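You operate a simulated robot arm through the tools that you are given. There is no shell and no other tool. Be economical: measure what you need, move in short steps, check, and stop when the job is done.

You are at the controls of a simulated two-armed robot. One attempt, no reset.

Task
Hold and polish the square green vase, move the flowers in, clear the emptied blue one onto the tray.
Fine: rub the smudge off with the beige cloth while the other hand holds the vase; put the cloth back; break nothing. Set down upright: what you pick out. What is to be rubbed or washed off counts as gone when no trace of it is left.
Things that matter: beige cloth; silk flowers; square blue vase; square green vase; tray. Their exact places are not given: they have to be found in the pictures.

Only the result counts: the job must be done as asked and must still hold three seconds after the hand-in. Knocking over, shifting, dropping, spilling or breaking anything else fails it. Flat cloth is picked up by pressing the open fingertips on it (5 to 10 N) and closing them slowly along it; thin cloth reads only 2 to 8 mm in the jaws.

Robot
Two 7-joint arms with two-finger parallel grippers on one trunk, on a base that drives. Base frame: it is fixed to the floor where the robot stands at the start and does not move with it; the origin is under the middle of the robot, x ahead of it, y to its left, z up; the surface under the hand at the start is at about z = 0.75. Lengths are in m, angles in degrees, forces in N, time in s.
The left shoulder is at the start at [0.132, 0.171, 1.151], the right one opposite. With the tool pointing down near the work surface each hand reaches from about 0.1 to 0.9 m from the robot's upright axis, wherever it stands, measured 20 degrees to its own side. Places, roughly: tray [0.6, -0.3, 0.8]. Payload 4.4 kg a hand.
Tool frame (each hand has its own): the origin (TCP) lies between the finger pads and is the grasp point; the fingertips stand 0.023 m ahead of it; z points along the fingers, y is the line along which they close. Largest opening 0.094 m; finger width 0.038, thickness 0.01; the body of the gripper, 0.054 by 0.096 m, starts 0.039 m behind the TCP.
Orientation is told as [roll, pitch, yaw] about the base's x, y, z axes, in that order, counted from this pose: with the fingers straight down and closing along the base's y, the tool's x points along the base's -x, its y along +y and its z along -z.

Tools
- The arms move only by the tool step_arm. It takes "left_increments", "right_increments" or both (then of equal length, played together; a hand with none holds still); each is a list of rows, each an object (a shift or turn left out is 0, a gripper value left out holds the last) with "offset": the shift along the tool's x, y, z in m, a list of three; "dr": the turn, a rotation vector about the tool's x, y, z in degrees, a list of three; "jaw": the gripper command, from -1 (fully open) to 1 (shut), values between in proportion. In form: [{"offset": [x, y, z], "dr": [rx, ry, rz], "jaw": jaw}, ...]. A call has 1 to 20 rows; each row is the pose to reach, as a shift and turn from the pose commanded when the call began, along the tool's axes at that moment. Each row takes 0.2 s and may step no farther than 0.05 m and 8.6 degrees from the row before; otherwise, or with a gripper value out of range, the whole call is refused. Where a pose cannot be reached the arm comes as near as it can. A force on the tool above 40 N (or 10 N above the force at the start of the call, whichever is more), or a blocked arm, ends the call early, and 0.2 s more pass. Each finger travels about 0.072 m/s and halts on what it meets, pressing with about 26 N; the grip force reading is that of the motor and also rises with nothing between the fingers. The clock runs only during rows and for 0.2 s after the last one: add rows that repeat a pose to give the fingers time. It gives the time, the measured TCP pose, the force on the tool (base axes), the opening and the grip force at its end, in the units of the frame above (readings bear some noise), with the torque about the TCP (base axes, N m) and any sound that the robot's microphone picked up, and new pictures: "views" is both (left out), scene, wrist or none (wrist: the cameras of the hands that moved).
- Cameras (640 x 400 px; columns grow to the right, rows downward): "scene" is now at [0.2563, 0.0121, 1.3085]; the picture's right is [0.12, -0.99, 0.00], its down [-0.41, -0.05, -0.91] and it looks along [0.91, 0.11, -0.41] (base axes); focal length 214 px, centre (320, 200). "left" rides on the left gripper at [0.087, -0.016, -0.074] in its tool frame; the picture's right is [0.18, 0.98, 0.00], its down [-0.58, 0.11, -0.81] and it looks along [-0.79, 0.15, 0.59] (tool axes); focal length 243 px, centre (320, 200). "right" rides on the right gripper at [0.086, 0.016, -0.074] in its tool frame; the picture's right is [-0.18, 0.98, 0.00], its down [-0.58, -0.11, -0.81] and it looks along [-0.79, -0.15, 0.59] (tool axes); focal length 243 px, centre (320, 200).
- slide_trunk(by): slides the trunk up (or, below 0, down) by that many m; the arms and the scene camera ride with it, the base frame stays. It gives what a move gives, with no picture.
- drive_base(legs): drives the robot by 1 to 6 legs, each [ahead, left, turn to the left] in m, m and degrees, along the robot's own axes; the way and the turn of a leg run together, so that a leg with both is an arc; at most 1.5 m and 180 degrees a leg. The arms and the cameras ride along, it lands a little off, and it stops where it bumps. It gives what a move gives, and a new picture of the scene camera.
- turn_head(pan, tilt): turns the head with the scene camera to pan (to the left, within 80 degrees either way) and tilt (down, from -29 to 69), counted from straight ahead of the robot. It gives what a move gives, and a new picture of the scene camera.
- probe_pixels(camera, pixels): for up to 12 pixels [column, row] of the newest picture of that camera ("zoom" is the newest enlarged one), the place [x, y, z] in the base frame of the surface seen there, good to about 0.002 m. It takes no simulated time.
- close_up(camera, box): a new picture of the part [left, top, right, bottom] of that camera's present view, enlarged. It takes no simulated time.
- hand_in(): hands the job in; it is judged then, once.

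Go step by step. Measure first, check grasps and placings, and put right what went wrong. The budget is 80 turns and 260 pictures, counting those below and the enlarged ones. Unless the task says otherwise, let go and move clear before handing in, and close with one line.

The tools are called after "Request:" as a command line: name --argument value ..., lists and objects as JSON in quotes. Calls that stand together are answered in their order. step_arm: Moves the arms, as the interface text tells. Its arguments: {"type":"object","properties":{"left_increments":{"type":"array","items":{"type":"object","properties":{"offset":{"type":"array","items":{"type":"number"}},"dr":{"type":"array","items":{"type":"number"}},"jaw":{"type":"number"}}}},"right_increments":{"type":"array","items":{"type":"object","properties":{"offset":{"type":"array","items":{"type":"number"}},"dr":{"type":"array","items":{"type":"number"}},"jaw":{"type":"number"}}}},"views":{"type":"string","enum":["both","scene","wrist","none"]}},"required":[]} The other tools are called the same way: slide_trunk (by) slides the trunk up or down; drive_base (legs) drives the base; turn_head (pan, tilt) turns the head that bears the scene camera; probe_pixels (camera, pixels) gives the place of the surface under pixels of a picture; close_up (camera, box) takes an enlarged picture of a part of a camera's view; hand_in () hands the job in.

At the start:

```text
t: 0.0
left_tcp_pos: [0.5448, 0.3361, 1.4116]
left_tool_rot: [-0.1, 0.0, 0.1]
left_contact_force: [-0.2, 0.6, -0.4]
left_torque: [0.03, -0.02, -0.04]
left_opening: 0.0942
left_grasp_force: 0.1
right_tcp_pos: [0.4411, -0.1266, 1.3774]
right_tool_rot: [-0.1, 0.0, 0.0]
right_contact_force: [-0.5, -0.2, -0.1]
right_torque: [0.04, -0.02, 0.01]
right_opening: 0.094
right_grasp_force: 0.1
trunk travel left (down, up): [-0.165, 0.224]
robot x, y, heading: [0.0026, -0.0018, -0.2]
head pan, tilt: [6.9, 24.1]
```

scene: 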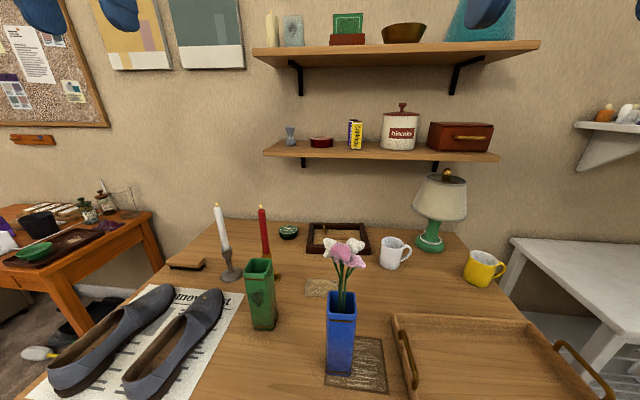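
right: 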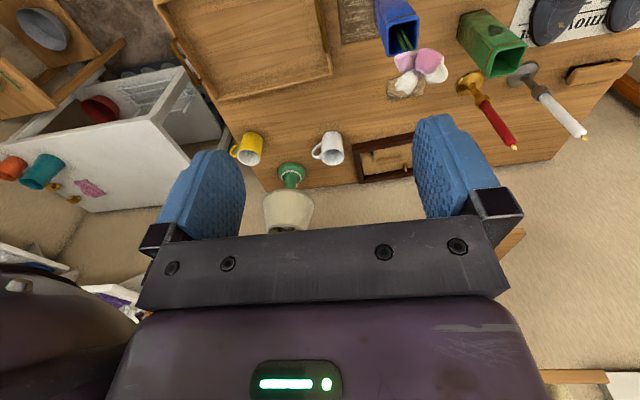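
left: 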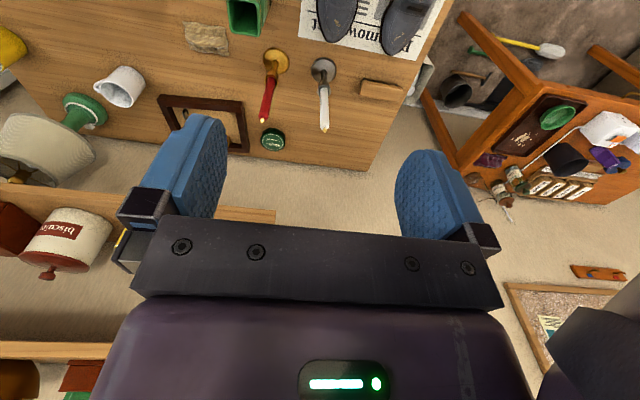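

The green vase is at about (262,295), the blue one with flowers at (341,330), and the tray at (490,360). A beige cloth is possibly at (320,287). I'll look closer and probe.

Request:
close_up --camera "scene" --box '[220, 220, 400, 400]'

Request:
probe_pixels --camera "scene" --pixels '[[320, 287], [246, 262], [272, 262], [262, 325], [252, 325], [330, 298], [355, 298], [340, 372], [355, 370], [400, 320], [545, 318], [480, 360]]'

Request:
turn_head --pan 0 --tilt 55

```text
2.22 times, centred on (310, 310) of scene
```

zoom: 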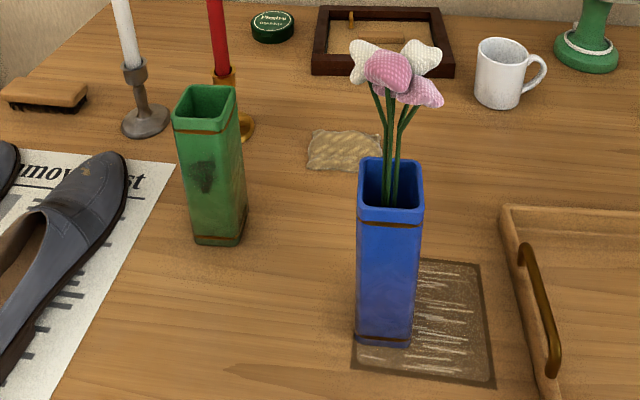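

```text
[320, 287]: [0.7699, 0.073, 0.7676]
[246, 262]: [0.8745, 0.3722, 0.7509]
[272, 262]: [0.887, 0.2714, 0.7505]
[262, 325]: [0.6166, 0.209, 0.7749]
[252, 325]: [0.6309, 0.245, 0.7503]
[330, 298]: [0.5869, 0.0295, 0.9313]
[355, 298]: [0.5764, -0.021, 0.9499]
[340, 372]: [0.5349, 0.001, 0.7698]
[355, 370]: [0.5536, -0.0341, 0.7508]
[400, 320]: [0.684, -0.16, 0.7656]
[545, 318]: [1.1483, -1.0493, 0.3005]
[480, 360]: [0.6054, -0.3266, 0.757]
```

```text
t: 1.0
left_tcp_pos: [0.5451, 0.3348, 1.4117]
left_tool_rot: [0.0, 0.0, 0.0]
left_contact_force: [-0.5, -0.5, 0.3]
left_torque: [-0.03, -0.01, 0.01]
left_opening: 0.0938
left_grasp_force: 0.0
right_tcp_pos: [0.4415, -0.1258, 1.3763]
right_tool_rot: [0.1, 0.0, 0.1]
right_contact_force: [1.2, -1.3, -0.2]
right_torque: [-0.01, 0.01, -0.02]
right_opening: 0.0942
right_grasp_force: 0.0
trunk travel left (down, up): [-0.165, 0.224]
robot x, y, heading: [0.0005, 0.0003, 0.2]
head pan, tilt: [0.0, 55.0]
```

scene: 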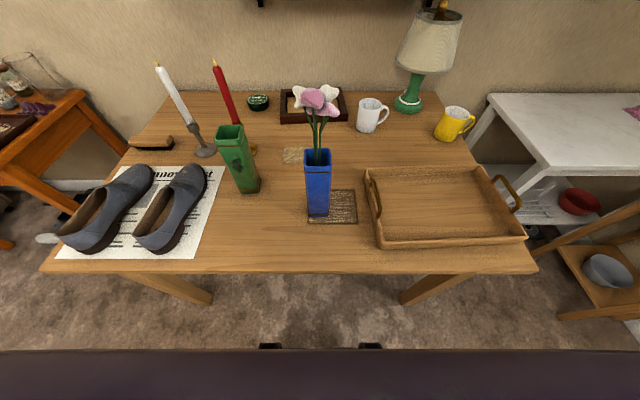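

The smudge is on the green vase's near face, and the cloth is probably the small beige piece behind the blue vase at (298,155). I'll zoom in on both.

Request:
close_up --camera "scene" --box '[200, 110, 330, 200]'

Request:
close_up --camera "scene" --box '[275, 140, 375, 230]'

Request:
probe_pixels --camera "scene" --pixels '[[217, 130], [241, 125], [220, 139], [246, 135], [241, 193], [260, 189], [285, 150], [308, 150], [294, 158], [300, 148], [306, 152], [330, 152]]'

Request:
close_up --camera "right" --box '[330, 0, 540, 130]'

```text
4.44 times, centred on (265, 155) of scene
```

zoom: 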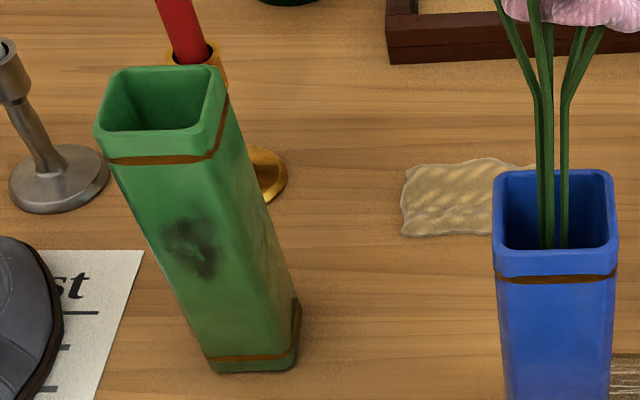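

```text
4.44 times, centred on (325, 185) of scene
```

zoom: 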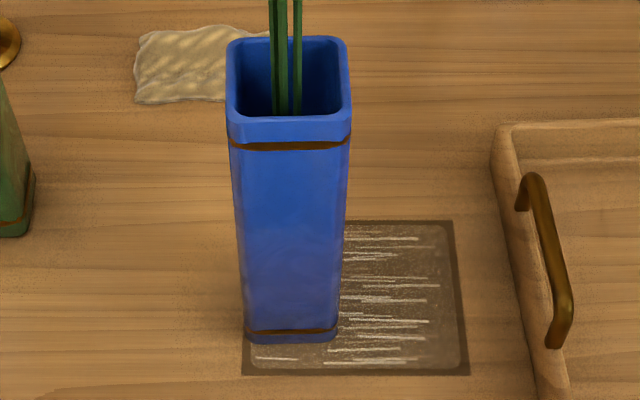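

```text
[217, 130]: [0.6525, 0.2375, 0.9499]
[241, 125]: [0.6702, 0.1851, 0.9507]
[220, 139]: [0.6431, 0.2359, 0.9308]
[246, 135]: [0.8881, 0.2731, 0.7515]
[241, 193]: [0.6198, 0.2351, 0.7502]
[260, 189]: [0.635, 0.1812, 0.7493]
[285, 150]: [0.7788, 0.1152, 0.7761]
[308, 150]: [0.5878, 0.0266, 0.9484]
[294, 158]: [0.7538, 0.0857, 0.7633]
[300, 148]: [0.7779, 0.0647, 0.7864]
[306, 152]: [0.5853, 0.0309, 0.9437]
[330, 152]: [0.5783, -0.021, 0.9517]
```

```text
3.05 times, centred on (435, 65) of right
```

zoom: 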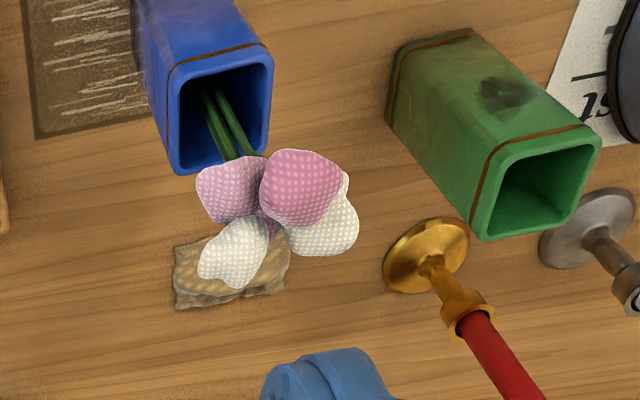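

Vases are about 0.055 wide and 0.2 tall. The green vase seems slightly yawed, so I'll measure its top, smudge and base, the flowers and the cloth more precisely.

Request:
close_up --camera "scene" --box '[200, 110, 330, 200]'

Request:
probe_pixels --camera "zoom" --pixels '[[100, 130], [206, 140], [220, 75], [120, 72], [165, 225], [215, 250], [190, 275], [205, 230], [212, 362], [288, 364], [190, 245], [230, 270]]'

Request:
probe_pixels --camera "zoom" --pixels '[[404, 172], [410, 202], [405, 232], [450, 228], [485, 230], [485, 162], [450, 195], [515, 165], [430, 170], [470, 210], [430, 215], [390, 200]]'

Request:
probe_pixels --camera "zoom" --pixels '[[499, 175], [609, 175], [498, 255], [614, 255], [545, 200], [562, 200], [540, 150], [560, 150], [548, 240], [510, 10], [580, 12], [630, 20]]'

```text
4.44 times, centred on (265, 155) of scene
```

zoom: 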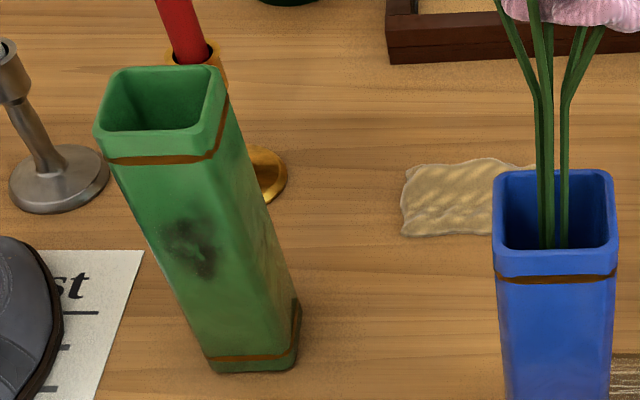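

```text
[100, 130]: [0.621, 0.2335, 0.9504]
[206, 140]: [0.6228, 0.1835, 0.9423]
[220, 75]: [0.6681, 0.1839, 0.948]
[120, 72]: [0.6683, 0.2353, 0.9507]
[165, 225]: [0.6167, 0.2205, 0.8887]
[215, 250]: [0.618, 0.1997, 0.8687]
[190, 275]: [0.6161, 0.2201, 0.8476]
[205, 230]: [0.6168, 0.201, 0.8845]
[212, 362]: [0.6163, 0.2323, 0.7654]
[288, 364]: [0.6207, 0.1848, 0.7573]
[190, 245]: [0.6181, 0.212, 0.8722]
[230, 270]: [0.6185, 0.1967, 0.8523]
```

```text
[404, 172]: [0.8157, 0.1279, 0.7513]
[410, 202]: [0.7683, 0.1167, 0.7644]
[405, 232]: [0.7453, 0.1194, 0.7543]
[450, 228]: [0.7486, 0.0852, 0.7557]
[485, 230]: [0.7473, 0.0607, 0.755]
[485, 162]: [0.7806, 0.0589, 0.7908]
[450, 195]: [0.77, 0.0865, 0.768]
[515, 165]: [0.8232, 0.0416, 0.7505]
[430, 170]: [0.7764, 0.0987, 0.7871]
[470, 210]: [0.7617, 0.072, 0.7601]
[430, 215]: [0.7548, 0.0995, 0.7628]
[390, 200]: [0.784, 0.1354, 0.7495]
```

```text
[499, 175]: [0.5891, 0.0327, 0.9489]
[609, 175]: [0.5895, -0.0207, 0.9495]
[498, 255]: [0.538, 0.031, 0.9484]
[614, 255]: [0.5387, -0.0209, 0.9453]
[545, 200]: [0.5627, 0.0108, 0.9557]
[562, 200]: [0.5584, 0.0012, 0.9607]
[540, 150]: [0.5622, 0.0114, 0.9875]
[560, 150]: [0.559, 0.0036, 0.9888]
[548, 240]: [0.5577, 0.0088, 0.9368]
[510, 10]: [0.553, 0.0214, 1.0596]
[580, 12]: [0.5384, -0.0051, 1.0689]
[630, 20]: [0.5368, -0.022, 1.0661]
```

Green vase centre is (0.644, 0.2095), smudge at about (0.617, 0.21, 0.865), blue vase centre (0.564, 0.005), cloth at about (0.765, 0.08). I'll measure the flower heads, the tray and nearby obstacles, and raise the trunk so the arm reaches over.

Request:
probe_pixels --camera "scene" --pixels '[[299, 90], [318, 88], [332, 105], [298, 102], [314, 98], [217, 62], [247, 147], [342, 113], [283, 118], [384, 183], [480, 180], [450, 225]]'

Request:
slide_trunk --by 0.15

```text
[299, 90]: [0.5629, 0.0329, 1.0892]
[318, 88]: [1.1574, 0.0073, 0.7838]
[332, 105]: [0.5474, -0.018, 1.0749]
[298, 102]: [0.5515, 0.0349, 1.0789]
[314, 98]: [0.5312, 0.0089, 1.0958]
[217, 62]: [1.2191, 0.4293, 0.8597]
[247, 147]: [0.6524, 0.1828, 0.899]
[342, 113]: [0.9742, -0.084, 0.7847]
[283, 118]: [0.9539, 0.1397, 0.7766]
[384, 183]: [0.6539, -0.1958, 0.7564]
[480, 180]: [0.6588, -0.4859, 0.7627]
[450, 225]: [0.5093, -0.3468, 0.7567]
```

```text
t: 2.7
left_tcp_pos: [0.5461, 0.3347, 1.5612]
left_tool_rot: [0.0, 0.0, 0.2]
left_contact_force: [-0.6, -0.6, -0.6]
left_torque: [0.01, -0.01, 0.0]
left_opening: 0.0939
left_grasp_force: 0.1
right_tcp_pos: [0.4423, -0.1266, 1.5259]
right_tool_rot: [0.0, 0.1, -0.1]
right_contact_force: [0.2, -0.4, 0.6]
right_torque: [0.02, 0.02, 0.0]
right_opening: 0.0942
right_grasp_force: 0.0
trunk travel left (down, up): [-0.315, 0.074]
robot x, y, heading: [0.0011, 0.0006, 0.1]
head pan, tilt: [0.0, 55.0]
```

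Flower heads top out at about z = 1.10. I'll bring the right hand high over the cloth area and look down at it.

Request:
step_arm --right_increments '[{"offset": [-0.04, 0.025, 0]}, {"offset": [-0.08, 0.05, 0]}, {"offset": [-0.12, 0.075, 0]}, {"offset": [-0.16, 0.1, 0]}, {"offset": [-0.2, 0.125, 0.01]}, {"offset": [-0.24, 0.15, 0.03]}, {"offset": [-0.28, 0.175, 0.06]}, {"offset": [-0.305, 0.195, 0.1]}, {"offset": [-0.315, 0.205, 0.14]}, {"offset": [-0.315, 0.205, 0.18]}, {"offset": [-0.315, 0.205, 0.22]}, {"offset": [-0.315, 0.205, 0.26]}]'

```text
refused: row 6 steps farther than a row can; nothing moved
```

Request:
step_arm --right_increments '[{"offset": [-0.04, 0.025, 0]}, {"offset": [-0.08, 0.05, 0]}, {"offset": [-0.12, 0.075, 0]}, {"offset": [-0.16, 0.1, 0]}, {"offset": [-0.2, 0.125, 0]}, {"offset": [-0.24, 0.15, 0.01]}, {"offset": [-0.275, 0.175, 0.03]}, {"offset": [-0.3, 0.19, 0.06]}, {"offset": [-0.315, 0.205, 0.1]}, {"offset": [-0.315, 0.205, 0.14]}, {"offset": [-0.315, 0.205, 0.18]}, {"offset": [-0.315, 0.205, 0.22]}, {"offset": [-0.315, 0.205, 0.26]}]'

```text
t: 5.5
left_tcp_pos: [0.5446, 0.3384, 1.5609]
left_tool_rot: [-0.1, 0.0, 0.0]
left_contact_force: [0.5, -0.4, 0.3]
left_torque: [-0.01, 0.01, -0.02]
left_opening: 0.0939
left_grasp_force: 0.0
right_tcp_pos: [0.7226, 0.0645, 1.2878]
right_tool_rot: [-0.3, 0.1, 0.1]
right_contact_force: [-0.6, -0.3, -0.1]
right_torque: [-0.06, 0.03, 0.02]
right_opening: 0.094
right_grasp_force: 0.1
right hand out of reach, approached as far as the arm can: row 6, 7, 8, 9, 10, 11, 12, 13
trunk travel left (down, up): [-0.315, 0.074]
robot x, y, heading: [0.0007, 0.0016, -0.1]
head pan, tilt: [0.0, 55.0]
```

scene: 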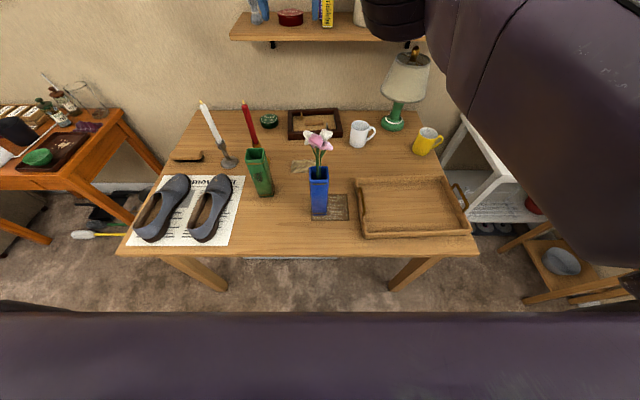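
right: 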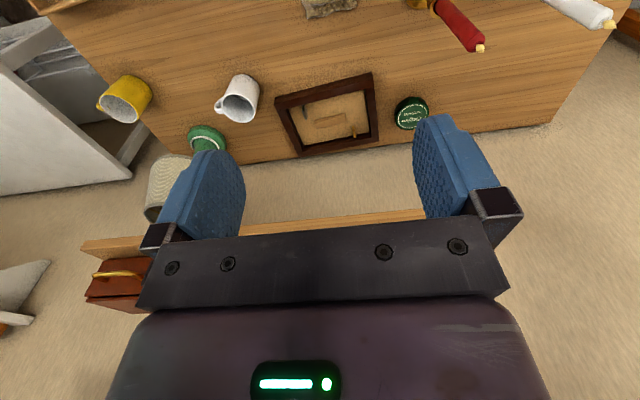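

The elbow stays high, so there's plenty of clearance over the flowers. I'll descend toward the cloth, where reach gets better.

Request:
step_arm --right_increments '[{"offset": [0, 0, 0.05]}, {"offset": [0, 0, 0.1]}, {"offset": [0, 0, 0.15]}, {"offset": [0, 0, 0.2]}]'

```text
t: 6.5
left_tcp_pos: [0.5463, 0.3358, 1.5616]
left_tool_rot: [0.0, 0.0, 0.1]
left_contact_force: [0.8, 0.2, 0.7]
left_torque: [-0.01, 0.0, 0.0]
left_opening: 0.0941
left_grasp_force: 0.1
right_tcp_pos: [0.7258, 0.0642, 1.0899]
right_tool_rot: [0.0, 0.1, 0.0]
right_contact_force: [-0.7, -0.5, 0.1]
right_torque: [0.02, 0.02, -0.01]
right_opening: 0.0938
right_grasp_force: 0.1
right hand out of reach, approached as far as the arm can: row 1, 2, 3, 4
trunk travel left (down, up): [-0.315, 0.074]
robot x, y, heading: [0.0019, 0.0019, -0.0]
head pan, tilt: [0.0, 55.0]
```

scene: 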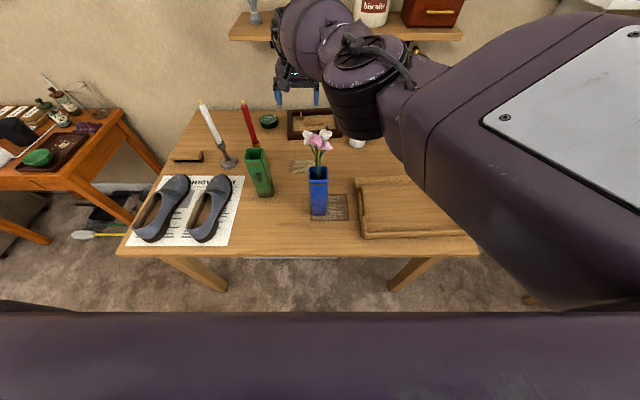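
right: 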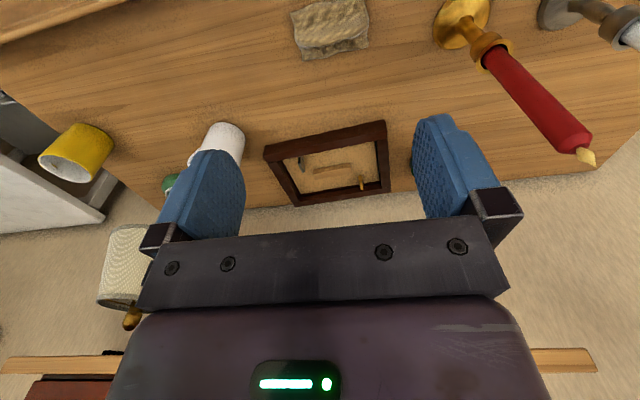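

Reach is tight here, so I'll check clearances ahead before driving the base forward a bit.

Request:
probe_pixels --camera "scene" --pixels '[[260, 38], [440, 38], [280, 254], [300, 60], [350, 130], [300, 312], [245, 103], [280, 100]]'

Request:
probe_pixels --camera "right" --pixels '[[295, 10], [303, 55], [330, 58], [366, 45], [362, 5], [330, 25], [583, 155], [270, 155], [385, 125], [345, 45]]'

Request:
close_up --camera "right" --box '[270, 0, 390, 75]'

```text
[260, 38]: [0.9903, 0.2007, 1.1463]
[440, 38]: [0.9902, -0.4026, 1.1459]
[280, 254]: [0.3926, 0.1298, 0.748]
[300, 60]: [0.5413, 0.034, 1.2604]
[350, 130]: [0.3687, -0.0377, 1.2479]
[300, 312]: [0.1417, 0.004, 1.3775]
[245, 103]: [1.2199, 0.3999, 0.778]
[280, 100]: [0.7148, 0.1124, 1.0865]
```

```text
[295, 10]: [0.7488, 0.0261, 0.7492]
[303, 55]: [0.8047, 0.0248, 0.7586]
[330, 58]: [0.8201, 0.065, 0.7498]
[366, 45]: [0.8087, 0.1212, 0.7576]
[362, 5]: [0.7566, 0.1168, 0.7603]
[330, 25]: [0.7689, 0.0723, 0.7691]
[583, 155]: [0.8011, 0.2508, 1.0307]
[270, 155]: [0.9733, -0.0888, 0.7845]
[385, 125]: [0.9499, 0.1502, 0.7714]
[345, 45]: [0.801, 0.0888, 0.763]
```

```text
5.33 times, centred on (330, 38) of right
```

zoom: 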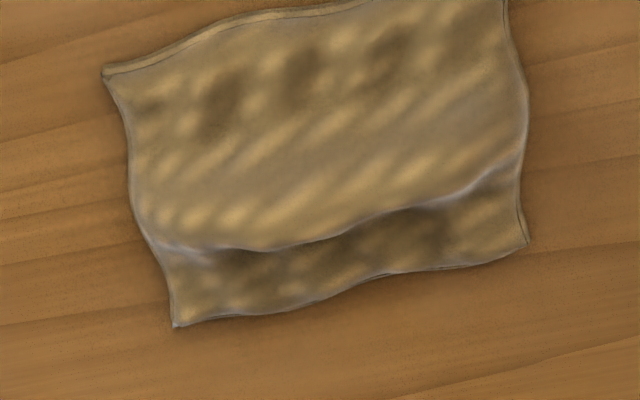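

The cloth covers x 0.745–0.81, y 0.025–0.12, with a ridge at about x = 0.785. I'll drive 0.12 ahead; the shelf at x = 0.99 still leaves room.

Request:
drive_base --legs '[[0.12, 0, 0]]'

```text
t: 7.7
left_tcp_pos: [0.6631, 0.3344, 1.5614]
left_tool_rot: [-0.1, 0.0, 0.0]
left_contact_force: [-0.1, 0.5, 0.6]
left_torque: [0.04, 0.03, -0.03]
left_opening: 0.094
left_grasp_force: 0.2
right_tcp_pos: [0.8431, 0.0646, 1.0902]
right_tool_rot: [-0.1, 0.1, 0.0]
right_contact_force: [-0.4, 0.5, -0.3]
right_torque: [0.02, 0.03, 0.0]
right_opening: 0.0939
right_grasp_force: 0.0
trunk travel left (down, up): [-0.315, 0.074]
robot x, y, heading: [0.1168, -0.003, -0.0]
head pan, tilt: [0.0, 55.0]
```

scene: 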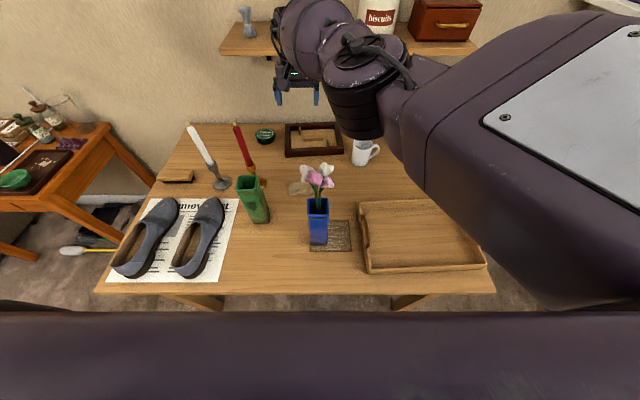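

Now I'll turn the right hand so it closes along x, and move over the cloth ridge at z ≈ 0.93.

Request:
step_arm --right_increments '[{"offset": [0.02, 0, 0], "dr": [0, 0, -8]}, {"offset": [0.04, 0.003, 0], "dr": [0, 0, -16]}, {"offset": [0.058, 0.008, 0], "dr": [0, 0, -24]}, {"offset": [0.058, 0.008, 0.02], "dr": [0, 0, -32]}, {"offset": [0.058, 0.008, 0.04], "dr": [0, 0, -40]}, {"offset": [0.058, 0.008, 0.06], "dr": [0, 0, -48]}, {"offset": [0.058, 0.008, 0.08], "dr": [0, 0, -56]}, {"offset": [0.058, 0.008, 0.1], "dr": [0, 0, -64]}, {"offset": [0.058, 0.008, 0.12], "dr": [0, 0, -72]}, {"offset": [0.058, 0.008, 0.14], "dr": [0, 0, -80]}, {"offset": [0.058, 0.008, 0.16], "dr": [0, 0, -86]}]'

```text
t: 10.1
left_tcp_pos: [0.6635, 0.3338, 1.5621]
left_tool_rot: [0.0, 0.0, 0.0]
left_contact_force: [0.3, -0.7, 0.0]
left_torque: [0.01, -0.01, -0.01]
left_opening: 0.0941
left_grasp_force: 0.0
right_tcp_pos: [0.7462, 0.0532, 0.9981]
right_tool_rot: [0.0, 0.0, 51.5]
right_contact_force: [-0.2, 0.6, 0.3]
right_torque: [-0.02, 0.04, 0.0]
right_opening: 0.094
right_grasp_force: 0.0
right hand out of reach, approached as far as the arm can: row 1, 2, 3, 4, 5, 6, 7, 8, 9, 10, 11
trunk travel left (down, up): [-0.315, 0.074]
robot x, y, heading: [0.1181, -0.0027, 0.0]
head pan, tilt: [0.0, 55.0]
```

scene: 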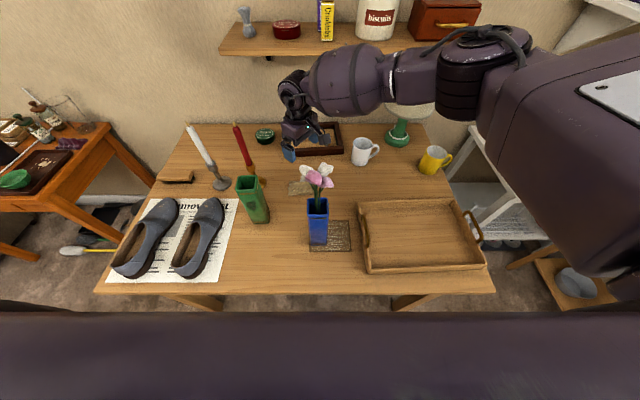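
right: 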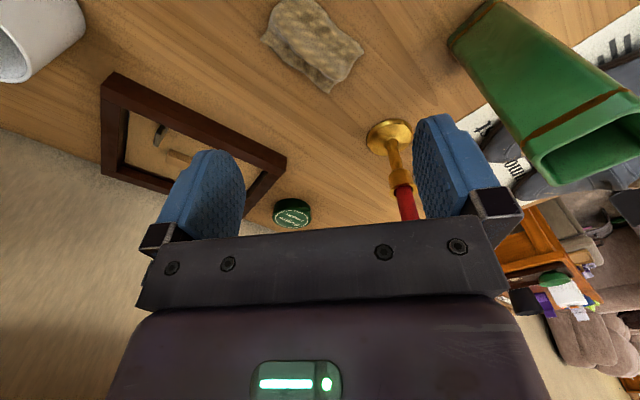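

The wrist is limited with the shoulder this high. I'll check where the forearm is before lowering the trunk.

Request:
probe_pixels --camera "scene" --pixels '[[320, 95], [350, 110], [380, 100], [410, 98], [450, 110], [490, 125], [520, 190], [560, 240], [290, 110], [330, 60]]'

```text
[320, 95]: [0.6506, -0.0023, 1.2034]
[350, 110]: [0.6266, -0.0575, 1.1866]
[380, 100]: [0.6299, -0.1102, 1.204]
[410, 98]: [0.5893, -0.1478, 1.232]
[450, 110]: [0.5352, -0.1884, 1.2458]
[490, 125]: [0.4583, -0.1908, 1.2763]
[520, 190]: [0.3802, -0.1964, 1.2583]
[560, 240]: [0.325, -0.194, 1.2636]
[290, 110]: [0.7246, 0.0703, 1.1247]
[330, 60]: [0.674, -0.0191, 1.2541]
```

The forearm would drop close to the flowers with a vertical approach. Instead I'll come in with the tool leaning from the right, with yaw about −90 so the camera rides on top. First I'll lift a little and turn.

Request:
step_arm --right_increments '[{"offset": [0, -0.01, -0.02], "dr": [0, 0, 8]}, {"offset": [0, -0.02, -0.04], "dr": [0, 0, 16]}, {"offset": [0.001, -0.031, -0.05], "dr": [0, 0, 24]}, {"offset": [0.001, -0.031, -0.05], "dr": [0, 0, 32]}, {"offset": [0.001, -0.031, -0.05], "dr": [0, 0, 40]}, {"offset": [0.001, -0.031, -0.05], "dr": [0, 0, 48]}, {"offset": [0.001, -0.031, -0.05], "dr": [0, 0, 56]}, {"offset": [0.001, -0.031, -0.05], "dr": [0, 0, 64]}, {"offset": [0.001, -0.031, -0.05], "dr": [0, 0, 72]}, {"offset": [0.001, -0.031, -0.05], "dr": [0, 0, 80]}, {"offset": [0.001, -0.031, -0.05], "dr": [0, 0, 88]}, {"offset": [0.001, -0.031, -0.05], "dr": [0, 0, 96]}, {"offset": [0.001, -0.031, -0.05], "dr": [0, 0, 104]}, {"offset": [0.001, -0.031, -0.05], "dr": [0, 0, 112]}, {"offset": [0.001, -0.031, -0.05], "dr": [0, 0, 120]}, {"offset": [0.001, -0.031, -0.05], "dr": [0, 0, 128]}, {"offset": [0.001, -0.031, -0.05], "dr": [0, 0, 136]}, {"offset": [0.001, -0.031, -0.05], "dr": [0, 0, 141.5]}]'

```text
t: 13.9
left_tcp_pos: [0.6617, 0.3347, 1.5616]
left_tool_rot: [0.0, -0.1, -0.1]
left_contact_force: [0.5, 0.6, 0.5]
left_torque: [0.05, -0.04, 0.01]
left_opening: 0.0941
left_grasp_force: 0.0
right_tcp_pos: [0.7671, 0.0325, 1.0491]
right_tool_rot: [-0.1, -0.1, -90.0]
right_contact_force: [-0.1, -0.4, 0.1]
right_torque: [0.01, -0.03, 0.02]
right_opening: 0.0941
right_grasp_force: 0.1
trunk travel left (down, up): [-0.315, 0.074]
robot x, y, heading: [0.1156, -0.0009, 0.1]
head pan, tilt: [0.0, 55.0]
```

scene: 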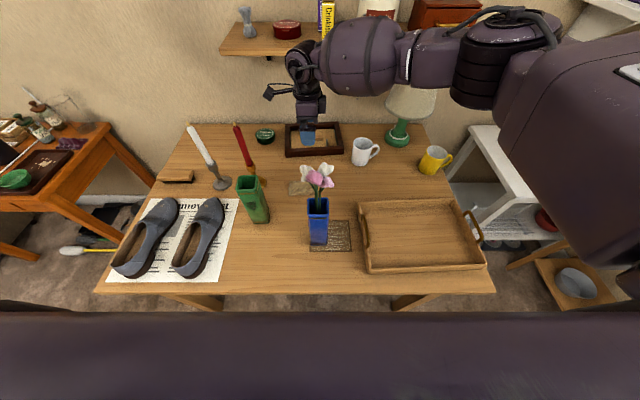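
right: 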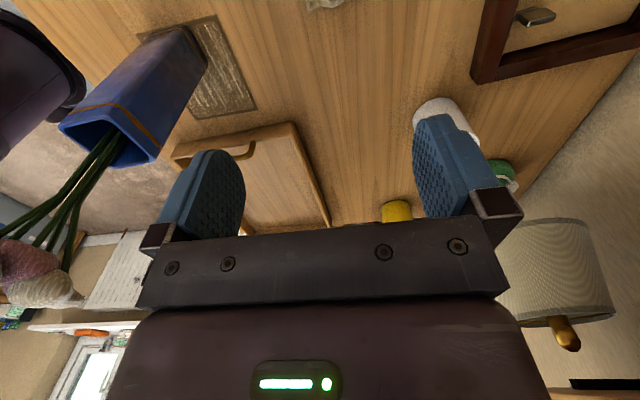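

Yaw −90 is fully reached. Now I'll lean it 35° so the wrist goes right, and descend to z ≈ 0.88.

Request:
step_arm --right_increments '[{"offset": [0, 0.005, 0.01], "dr": [0, 7, 0]}, {"offset": [0, 0.01, 0.03], "dr": [0, 14, 0]}, {"offset": [0, 0.015, 0.06], "dr": [0, 21, 0]}, {"offset": [0, 0.018, 0.09], "dr": [0, 28, 0]}, {"offset": [0, 0.018, 0.12], "dr": [0, 35, 0]}, {"offset": [0, 0.018, 0.15], "dr": [0, 35, 0]}]'

```text
t: 15.3
left_tcp_pos: [0.6627, 0.3355, 1.56]
left_tool_rot: [-0.1, 0.0, 0.0]
left_contact_force: [-0.2, 0.0, 0.3]
left_torque: [0.01, 0.01, 0.05]
left_opening: 0.0939
left_grasp_force: 0.0
right_tcp_pos: [0.7845, 0.033, 0.901]
right_tool_rot: [0.0, 35.0, -90.0]
right_contact_force: [0.4, -0.1, 1.0]
right_torque: [-0.03, 0.02, 0.0]
right_opening: 0.094
right_grasp_force: 0.1
trunk travel left (down, up): [-0.315, 0.074]
robot x, y, heading: [0.1185, 0.0014, 0.3]
head pan, tilt: [0.0, 55.0]
```

scene: 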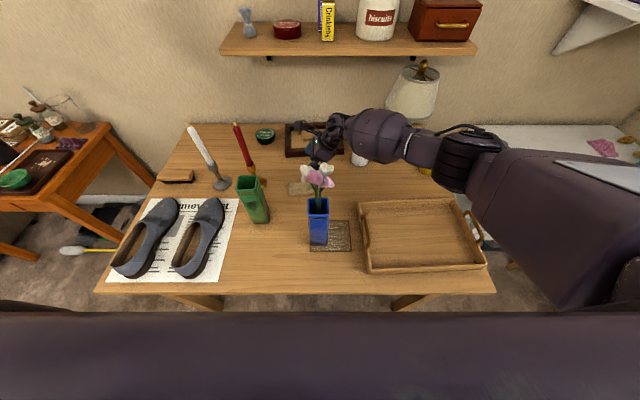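
right: 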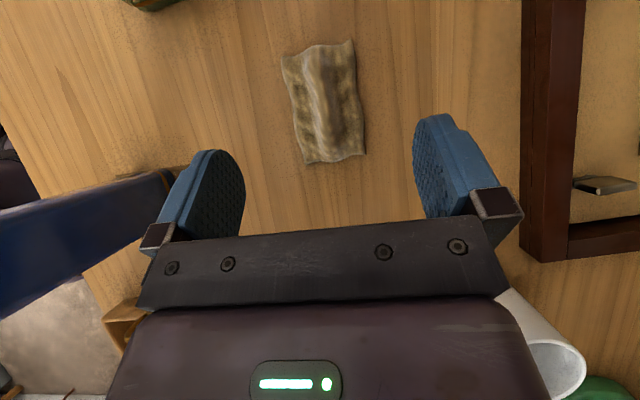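

The cloth lies neatly between the open fingers at about (325,100). I'll measure it and the mug before going down.

Request:
probe_pixels --camera "right" --pixels '[[282, 57], [305, 160], [364, 153], [353, 42], [322, 70], [330, 120], [300, 100], [350, 100], [328, 95], [510, 310], [575, 250]]'

Request:
close_up --camera "right" --box '[250, 20, 410, 180]'

```text
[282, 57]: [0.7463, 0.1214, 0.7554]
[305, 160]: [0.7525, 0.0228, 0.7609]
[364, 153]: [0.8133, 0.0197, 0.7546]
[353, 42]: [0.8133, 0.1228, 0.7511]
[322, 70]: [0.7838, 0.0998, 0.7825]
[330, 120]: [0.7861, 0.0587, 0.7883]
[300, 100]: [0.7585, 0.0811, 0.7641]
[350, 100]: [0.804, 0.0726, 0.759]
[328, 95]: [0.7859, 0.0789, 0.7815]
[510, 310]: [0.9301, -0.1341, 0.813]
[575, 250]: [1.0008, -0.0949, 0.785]
```

```text
2.50 times, centred on (330, 100) of right
```

zoom: 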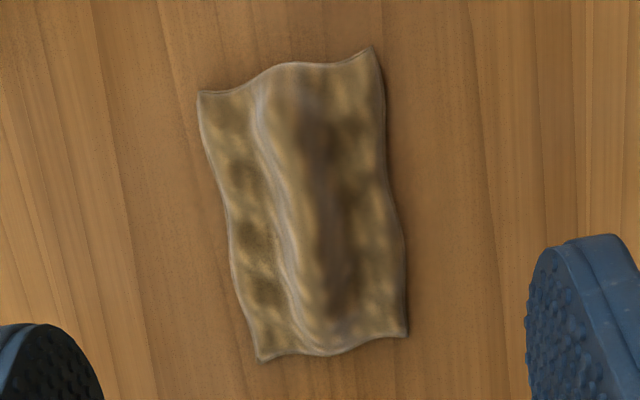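

Cloth centre is (0.782, 0.072), and the mug at x = 0.93 is clear. I'll descend to TCP (0.783, 0.060, 0.783).

Request:
step_arm --right_increments '[{"offset": [-0.015, 0, 0.035], "jaw": -1}, {"offset": [-0.03, -0.001, 0.07]}, {"offset": [-0.04, -0.002, 0.095]}, {"offset": [-0.0456, -0.002, 0.11]}, {"offset": [-0.0456, -0.002, 0.112]}]' --views "wrist"

```text
t: 16.5
left_tcp_pos: [0.6615, 0.3339, 1.5612]
left_tool_rot: [0.0, 0.0, 0.0]
left_contact_force: [0.2, 0.1, -0.8]
left_torque: [0.0, 0.01, 0.02]
left_opening: 0.0941
left_grasp_force: 0.1
right_tcp_pos: [0.7672, 0.055, 0.799]
right_tool_rot: [0.1, 34.8, -90.0]
right_contact_force: [0.9, -0.5, -0.1]
right_torque: [0.01, 0.02, 0.0]
right_opening: 0.0941
right_grasp_force: 0.0
right hand out of reach, approached as far as the arm can: row 3, 4, 5
trunk travel left (down, up): [-0.315, 0.074]
robot x, y, heading: [0.116, -0.0012, 0.1]
head pan, tilt: [0.0, 55.0]
```

right: 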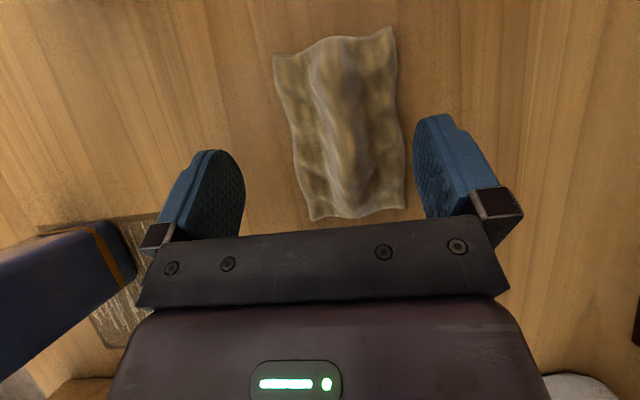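

The arm hits its reach limit with the trunk high. I'll back off upward, lower the trunk 0.1, and try again.

Request:
step_arm --right_increments '[{"offset": [0.0287, 0, -0.041]}, {"offset": [0.0574, 0, -0.082]}, {"offset": [0.0688, 0, -0.098]}]' --views "none"

Request:
slide_trunk --by -0.1

```text
t: 17.3
left_tcp_pos: [0.6622, 0.333, 1.5609]
left_tool_rot: [0.0, 0.0, 0.1]
left_contact_force: [0.0, -1.3, 0.0]
left_torque: [0.03, 0.02, 0.0]
left_opening: 0.0939
left_grasp_force: 0.1
right_tcp_pos: [0.7678, 0.0551, 0.9184]
right_tool_rot: [-0.2, 34.9, -90.0]
right_contact_force: [-0.9, -0.7, 1.0]
right_torque: [0.0, 0.02, 0.0]
right_opening: 0.0939
right_grasp_force: 0.0
trunk travel left (down, up): [-0.315, 0.074]
robot x, y, heading: [0.1148, -0.0005, -0.3]
head pan, tilt: [0.0, 55.0]
```

```text
t: 18.7
left_tcp_pos: [0.6603, 0.3349, 1.463]
left_tool_rot: [-0.1, -0.2, 0.1]
left_contact_force: [-0.5, 0.0, 0.3]
left_torque: [0.0, -0.05, -0.01]
left_opening: 0.094
left_grasp_force: 0.1
right_tcp_pos: [0.768, 0.055, 0.821]
right_tool_rot: [0.2, 34.8, -89.9]
right_contact_force: [-0.3, 0.1, 0.2]
right_torque: [-0.01, -0.02, -0.01]
right_opening: 0.0942
right_grasp_force: 0.1
trunk travel left (down, up): [-0.215, 0.174]
robot x, y, heading: [0.1149, 0.0008, -0.0]
head pan, tilt: [0.0, 55.0]
```

Request:
step_arm --right_increments '[{"offset": [-0.006, 0.01, 0.012]}, {"offset": [-0.012, 0.015, 0.024]}, {"offset": [-0.0177, 0.015, 0.034]}, {"offset": [-0.0177, 0.015, 0.034]}]' --views "wrist"

```text
t: 19.7
left_tcp_pos: [0.6616, 0.3346, 1.4627]
left_tool_rot: [0.0, -0.1, 0.1]
left_contact_force: [0.5, -1.2, 0.0]
left_torque: [0.0, 0.01, -0.02]
left_opening: 0.0941
left_grasp_force: 0.1
right_tcp_pos: [0.7828, 0.0599, 0.7803]
right_tool_rot: [0.1, 35.0, -90.1]
right_contact_force: [0.6, -1.6, 2.4]
right_torque: [-0.1, 0.11, 0.08]
right_opening: 0.0935
right_grasp_force: 0.1
trunk travel left (down, up): [-0.215, 0.174]
robot x, y, heading: [0.1183, -0.0, 0.1]
head pan, tilt: [0.0, 55.0]
```

right: 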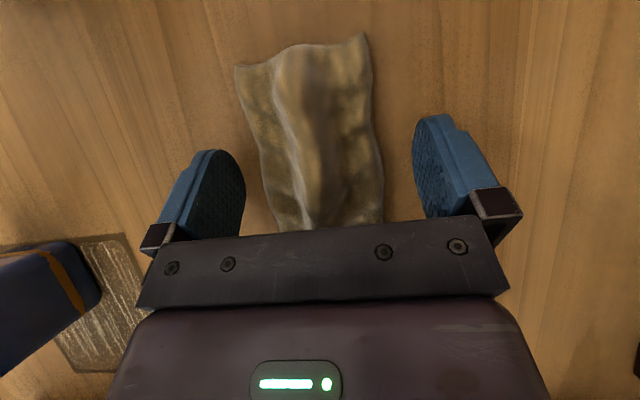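

Fingertips are just touching (2.4 N). I'll press slightly more and close slowly on the ridge.

Request:
step_arm --right_increments '[{"offset": [-0.0015, 0, 0.002], "jaw": -0.9}, {"offset": [-0.0015, 0, 0.002], "jaw": -0.75}, {"offset": [-0.0015, 0, 0.002], "jaw": -0.6}, {"offset": [-0.0015, 0, 0.002], "jaw": -0.45}, {"offset": [-0.0015, 0, 0.002], "jaw": -0.3}, {"offset": [-0.0015, 0, 0.002], "jaw": -0.15}, {"offset": [-0.0015, 0, 0.002], "jaw": 0}, {"offset": [-0.0015, 0, 0.002], "jaw": 0.15}, {"offset": [-0.0015, 0, 0.002], "jaw": 0.3}, {"offset": [-0.0015, 0, 0.002], "jaw": 0.45}, {"offset": [-0.0015, 0, 0.002], "jaw": 0.6}, {"offset": [-0.0015, 0, 0.002], "jaw": 0.75}, {"offset": [-0.0015, 0, 0.002], "jaw": 0.9}, {"offset": [-0.0015, 0, 0.002], "jaw": 1}, {"offset": [-0.0015, 0, 0.002], "jaw": 1}, {"offset": [-0.0015, 0, 0.002], "jaw": 1}]' --views "wrist"

```text
t: 23.1
left_tcp_pos: [0.6581, 0.3353, 1.464]
left_tool_rot: [0.0, -0.2, 0.1]
left_contact_force: [-0.5, -0.1, 0.5]
left_torque: [-0.02, -0.02, -0.01]
left_opening: 0.0942
left_grasp_force: 0.1
right_tcp_pos: [0.781, 0.0618, 0.7805]
right_tool_rot: [0.3, 35.1, -90.0]
right_contact_force: [-12.1, 3.1, 28.2]
right_torque: [0.05, 1.42, -0.12]
right_opening: 0.069
right_grasp_force: 25.8
trunk travel left (down, up): [-0.215, 0.174]
robot x, y, heading: [0.1187, -0.0024, -0.0]
head pan, tilt: [0.0, 55.0]
```

right: 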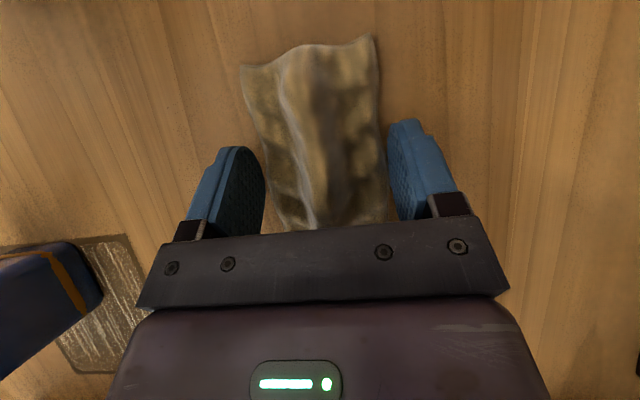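

The fingers stalled at 0.069 with 28 N on the table: too much press. I'll ease up about 3 mm and let them continue.

Request:
step_arm --right_increments '[{"offset": [0.001, 0, -0.0015], "jaw": 0.3}, {"offset": [0.002, 0, -0.003], "jaw": 0.3}, {"offset": [0.002, 0, -0.003], "jaw": 0.6}, {"offset": [0.002, 0, -0.003], "jaw": 0.9}, {"offset": [0.002, 0, -0.003], "jaw": 1}, {"offset": [0.002, 0, -0.003], "jaw": 1}]' --views "wrist"

```text
t: 24.5
left_tcp_pos: [0.6621, 0.3355, 1.4609]
left_tool_rot: [-0.1, 0.0, 0.0]
left_contact_force: [-0.1, 0.9, -0.3]
left_torque: [-0.03, -0.04, 0.02]
left_opening: 0.0939
left_grasp_force: 0.1
right_tcp_pos: [0.7827, 0.0585, 0.7793]
right_tool_rot: [0.0, 34.6, -90.0]
right_contact_force: [1.1, -0.3, 1.7]
right_torque: [0.03, -0.11, 0.01]
right_opening: 0.0692
right_grasp_force: 26.3
trunk travel left (down, up): [-0.215, 0.174]
robot x, y, heading: [0.1148, 0.0008, -0.0]
head pan, tilt: [0.0, 55.0]
```

right: 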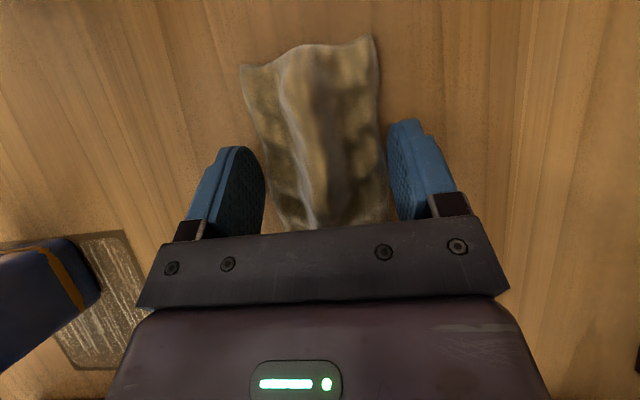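

The jaws now hold 26 N on a 0.069 m span with little table force, so the cloth seems to be gripped edge to edge. I'll lift a little to test.

Request:
step_arm --right_increments '[{"offset": [0.0086, 0, -0.0123], "jaw": 1}, {"offset": [0.0172, 0, -0.0246]}, {"offset": [0.0344, 0, -0.0492]}]' --views "both"

Request:
close_up --camera "right" --box '[160, 20, 480, 240]'

```text
t: 25.3
left_tcp_pos: [0.6615, 0.335, 1.4628]
left_tool_rot: [0.0, -0.1, 0.0]
left_contact_force: [-0.4, 0.2, -0.3]
left_torque: [0.01, 0.02, -0.02]
left_opening: 0.094
left_grasp_force: 0.0
right_tcp_pos: [0.7811, 0.0602, 0.8418]
right_tool_rot: [0.1, 34.9, -90.1]
right_contact_force: [-1.1, 0.4, 0.2]
right_torque: [-0.01, -0.03, 0.01]
right_opening: 0.0001
right_grasp_force: 26.2
trunk travel left (down, up): [-0.215, 0.174]
robot x, y, heading: [0.1174, 0.0009, -0.4]
head pan, tilt: [0.0, 55.0]
```

scene: 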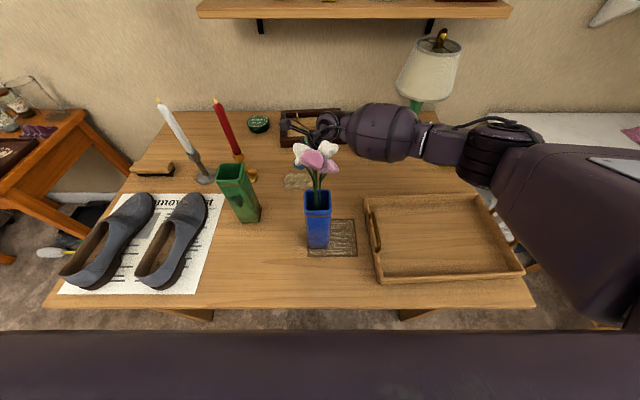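
right: 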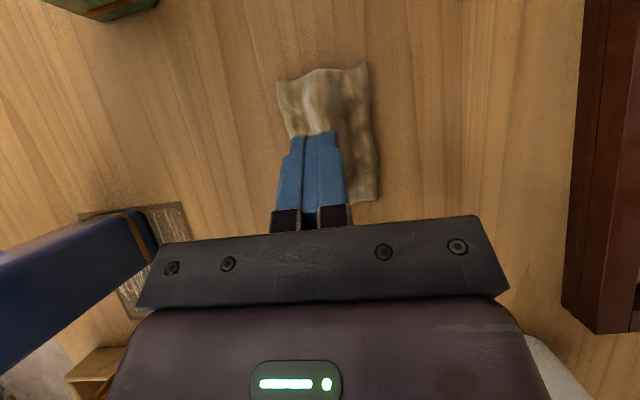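

```text
1.82 times, centred on (320, 130) of right
```

zoom: 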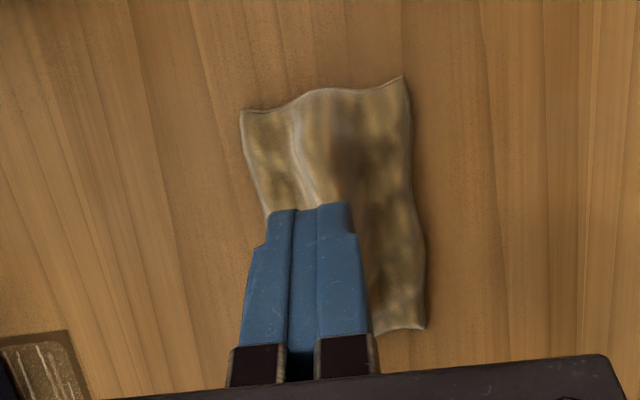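

The cloth slipped out: the tips need to press on the cloth itself, inside its width. I'll probe where it lies now, then open part-way.

Request:
probe_pixels --camera "zoom" --pixels '[[242, 115], [405, 80], [425, 325], [375, 333], [320, 110], [330, 180], [270, 180], [390, 180], [268, 215]]'

Request:
step_arm --right_increments '[{"offset": [0, 0, 0], "jaw": 0.5}, {"offset": [0, 0, 0], "jaw": 0.1}, {"offset": [0, 0, 0], "jaw": 0.1}, {"offset": [0, 0, 0], "jaw": 0.1}]' --views "wrist"

```text
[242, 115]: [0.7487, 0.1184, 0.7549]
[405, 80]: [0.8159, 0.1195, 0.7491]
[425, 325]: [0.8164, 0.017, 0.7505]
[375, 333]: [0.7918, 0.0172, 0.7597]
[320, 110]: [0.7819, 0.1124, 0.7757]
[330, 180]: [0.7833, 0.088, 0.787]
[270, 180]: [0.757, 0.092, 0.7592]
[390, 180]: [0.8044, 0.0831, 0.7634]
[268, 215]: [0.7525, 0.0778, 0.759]
```

```text
t: 26.3
left_tcp_pos: [0.662, 0.3355, 1.462]
left_tool_rot: [0.0, 0.1, 0.0]
left_contact_force: [0.5, 0.1, -0.4]
left_torque: [0.01, 0.02, 0.0]
left_opening: 0.0937
left_grasp_force: 0.1
right_tcp_pos: [0.7817, 0.06, 0.8414]
right_tool_rot: [0.0, 34.9, -90.0]
right_contact_force: [0.1, 0.7, 0.3]
right_torque: [0.01, 0.0, 0.01]
right_opening: 0.0425
right_grasp_force: 0.1
trunk travel left (down, up): [-0.215, 0.174]
robot x, y, heading: [0.1177, 0.0007, -0.0]
head pan, tilt: [0.0, 55.0]
```

right: 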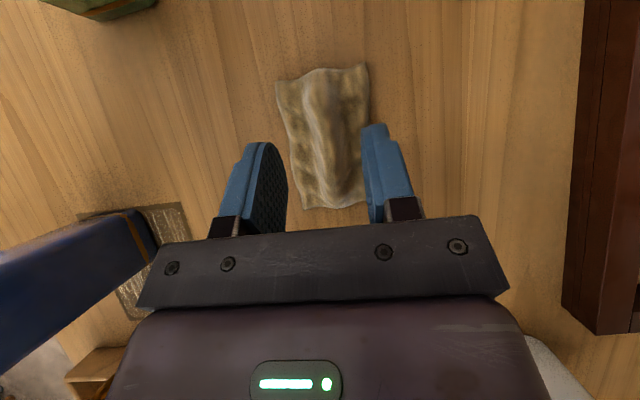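

Request:
step_arm --right_increments '[{"offset": [-0.0115, 0.001, 0.0164]}, {"offset": [-0.02, 0.001, 0.0287]}, {"offset": [-0.0253, 0.001, 0.036]}, {"offset": [-0.0275, 0.001, 0.0393]}, {"offset": [-0.0275, 0.001, 0.0393]}]' --views "wrist"

```text
t: 27.5
left_tcp_pos: [0.6618, 0.3357, 1.4627]
left_tool_rot: [-0.1, -0.1, -0.1]
left_contact_force: [-0.1, -0.4, -0.4]
left_torque: [0.0, -0.02, -0.03]
left_opening: 0.0938
left_grasp_force: 0.1
right_tcp_pos: [0.7837, 0.0596, 0.7941]
right_tool_rot: [-0.1, 34.9, -90.1]
right_contact_force: [-0.3, -0.1, 0.0]
right_torque: [0.03, 0.01, 0.04]
right_opening: 0.0423
right_grasp_force: 0.0
trunk travel left (down, up): [-0.215, 0.174]
robot x, y, heading: [0.1217, 0.0001, -0.2]
head pan, tilt: [0.0, 55.0]
```

right: 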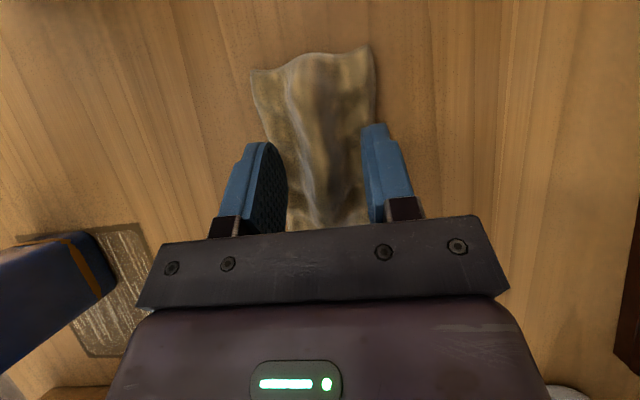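

Request:
step_arm --right_increments '[{"offset": [-0.0023, 0, 0.0033]}, {"offset": [-0.0046, 0, 0.0066]}, {"offset": [-0.0046, 0, 0.0066]}]' --views "none"

```text
t: 28.3
left_tcp_pos: [0.6582, 0.3348, 1.4654]
left_tool_rot: [0.0, -0.3, 0.1]
left_contact_force: [-0.3, 0.5, 1.7]
left_torque: [0.0, 0.02, 0.0]
left_opening: 0.094
left_grasp_force: 0.0
right_tcp_pos: [0.784, 0.0589, 0.792]
right_tool_rot: [0.5, 35.2, -89.9]
right_contact_force: [-0.5, -4.6, 36.1]
right_torque: [-0.25, 0.51, 0.08]
right_opening: 0.0424
right_grasp_force: 0.0
trunk travel left (down, up): [-0.215, 0.174]
robot x, y, heading: [0.1196, 0.0002, -0.1]
head pan, tilt: [0.0, 55.0]
```

Contact found at about 0.793 with 36 N (roughly 5 N/mm). I'll back off to about 8 N and close slowly.

Request:
step_arm --right_increments '[{"offset": [0.0033, 0, -0.0047], "jaw": 0.1}, {"offset": [0.0033, 0, -0.0047], "jaw": 0.1}]' --views "none"

```text
t: 28.9
left_tcp_pos: [0.6612, 0.334, 1.4627]
left_tool_rot: [-0.1, -0.1, 0.2]
left_contact_force: [0.7, 0.0, 0.8]
left_torque: [0.01, 0.02, -0.01]
left_opening: 0.0939
left_grasp_force: 0.0
right_tcp_pos: [0.7828, 0.0594, 0.7928]
right_tool_rot: [0.1, 35.0, -89.8]
right_contact_force: [7.4, -1.7, 22.0]
right_torque: [-0.08, -0.18, 0.01]
right_opening: 0.0421
right_grasp_force: 0.0
trunk travel left (down, up): [-0.215, 0.174]
robot x, y, heading: [0.1175, 0.0006, 0.0]
head pan, tilt: [0.0, 55.0]
```

Request:
step_arm --right_increments '[{"offset": [0.0016, 0, -0.0022], "jaw": 0.1}, {"offset": [0.0016, 0, -0.0022], "jaw": 0.1}]' --views "none"

```text
t: 29.5
left_tcp_pos: [0.6618, 0.3349, 1.4623]
left_tool_rot: [-0.1, 0.1, 0.0]
left_contact_force: [0.4, -0.7, 0.4]
left_torque: [0.03, -0.01, 0.04]
left_opening: 0.0938
left_grasp_force: 0.0
right_tcp_pos: [0.7827, 0.0589, 0.7931]
right_tool_rot: [-0.2, 34.8, -90.0]
right_contact_force: [2.5, 0.7, 7.4]
right_torque: [0.0, -0.18, -0.06]
right_opening: 0.0424
right_grasp_force: 0.3
trunk travel left (down, up): [-0.215, 0.174]
robot x, y, heading: [0.1147, -0.0017, -0.2]
head pan, tilt: [0.0, 55.0]
```

7.4 N of press, which is right. Closing slowly now.

Request:
step_arm --right_increments '[{"jaw": 0.16}, {"jaw": 0.22}, {"jaw": 0.28}, {"jaw": 0.34}, {"jaw": 0.4}, {"jaw": 0.46}, {"jaw": 0.52}, {"jaw": 0.58}, {"jaw": 0.64}, {"jaw": 0.7}, {"jaw": 0.76}, {"jaw": 0.82}, {"jaw": 0.88}, {"jaw": 0.94}, {"jaw": 1}, {"jaw": 1}, {"jaw": 1}]' --views "wrist"

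```text
t: 33.1
left_tcp_pos: [0.6618, 0.3348, 1.4619]
left_tool_rot: [0.0, 0.0, 0.1]
left_contact_force: [0.7, -0.8, -0.1]
left_torque: [0.02, 0.02, 0.01]
left_opening: 0.0943
left_grasp_force: 0.0
right_tcp_pos: [0.7846, 0.0599, 0.7945]
right_tool_rot: [0.1, 34.9, -90.0]
right_contact_force: [0.3, -0.7, 0.4]
right_torque: [-0.04, 0.01, -0.02]
right_opening: 0.0235
right_grasp_force: 25.7
trunk travel left (down, up): [-0.215, 0.174]
robot x, y, heading: [0.1177, 0.0006, 0.0]
head pan, tilt: [0.0, 55.0]
```

right: 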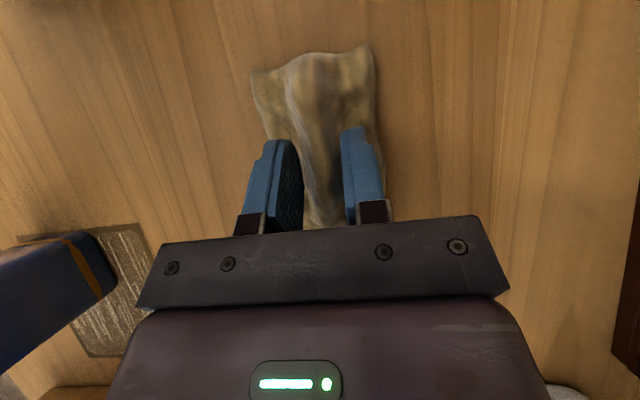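

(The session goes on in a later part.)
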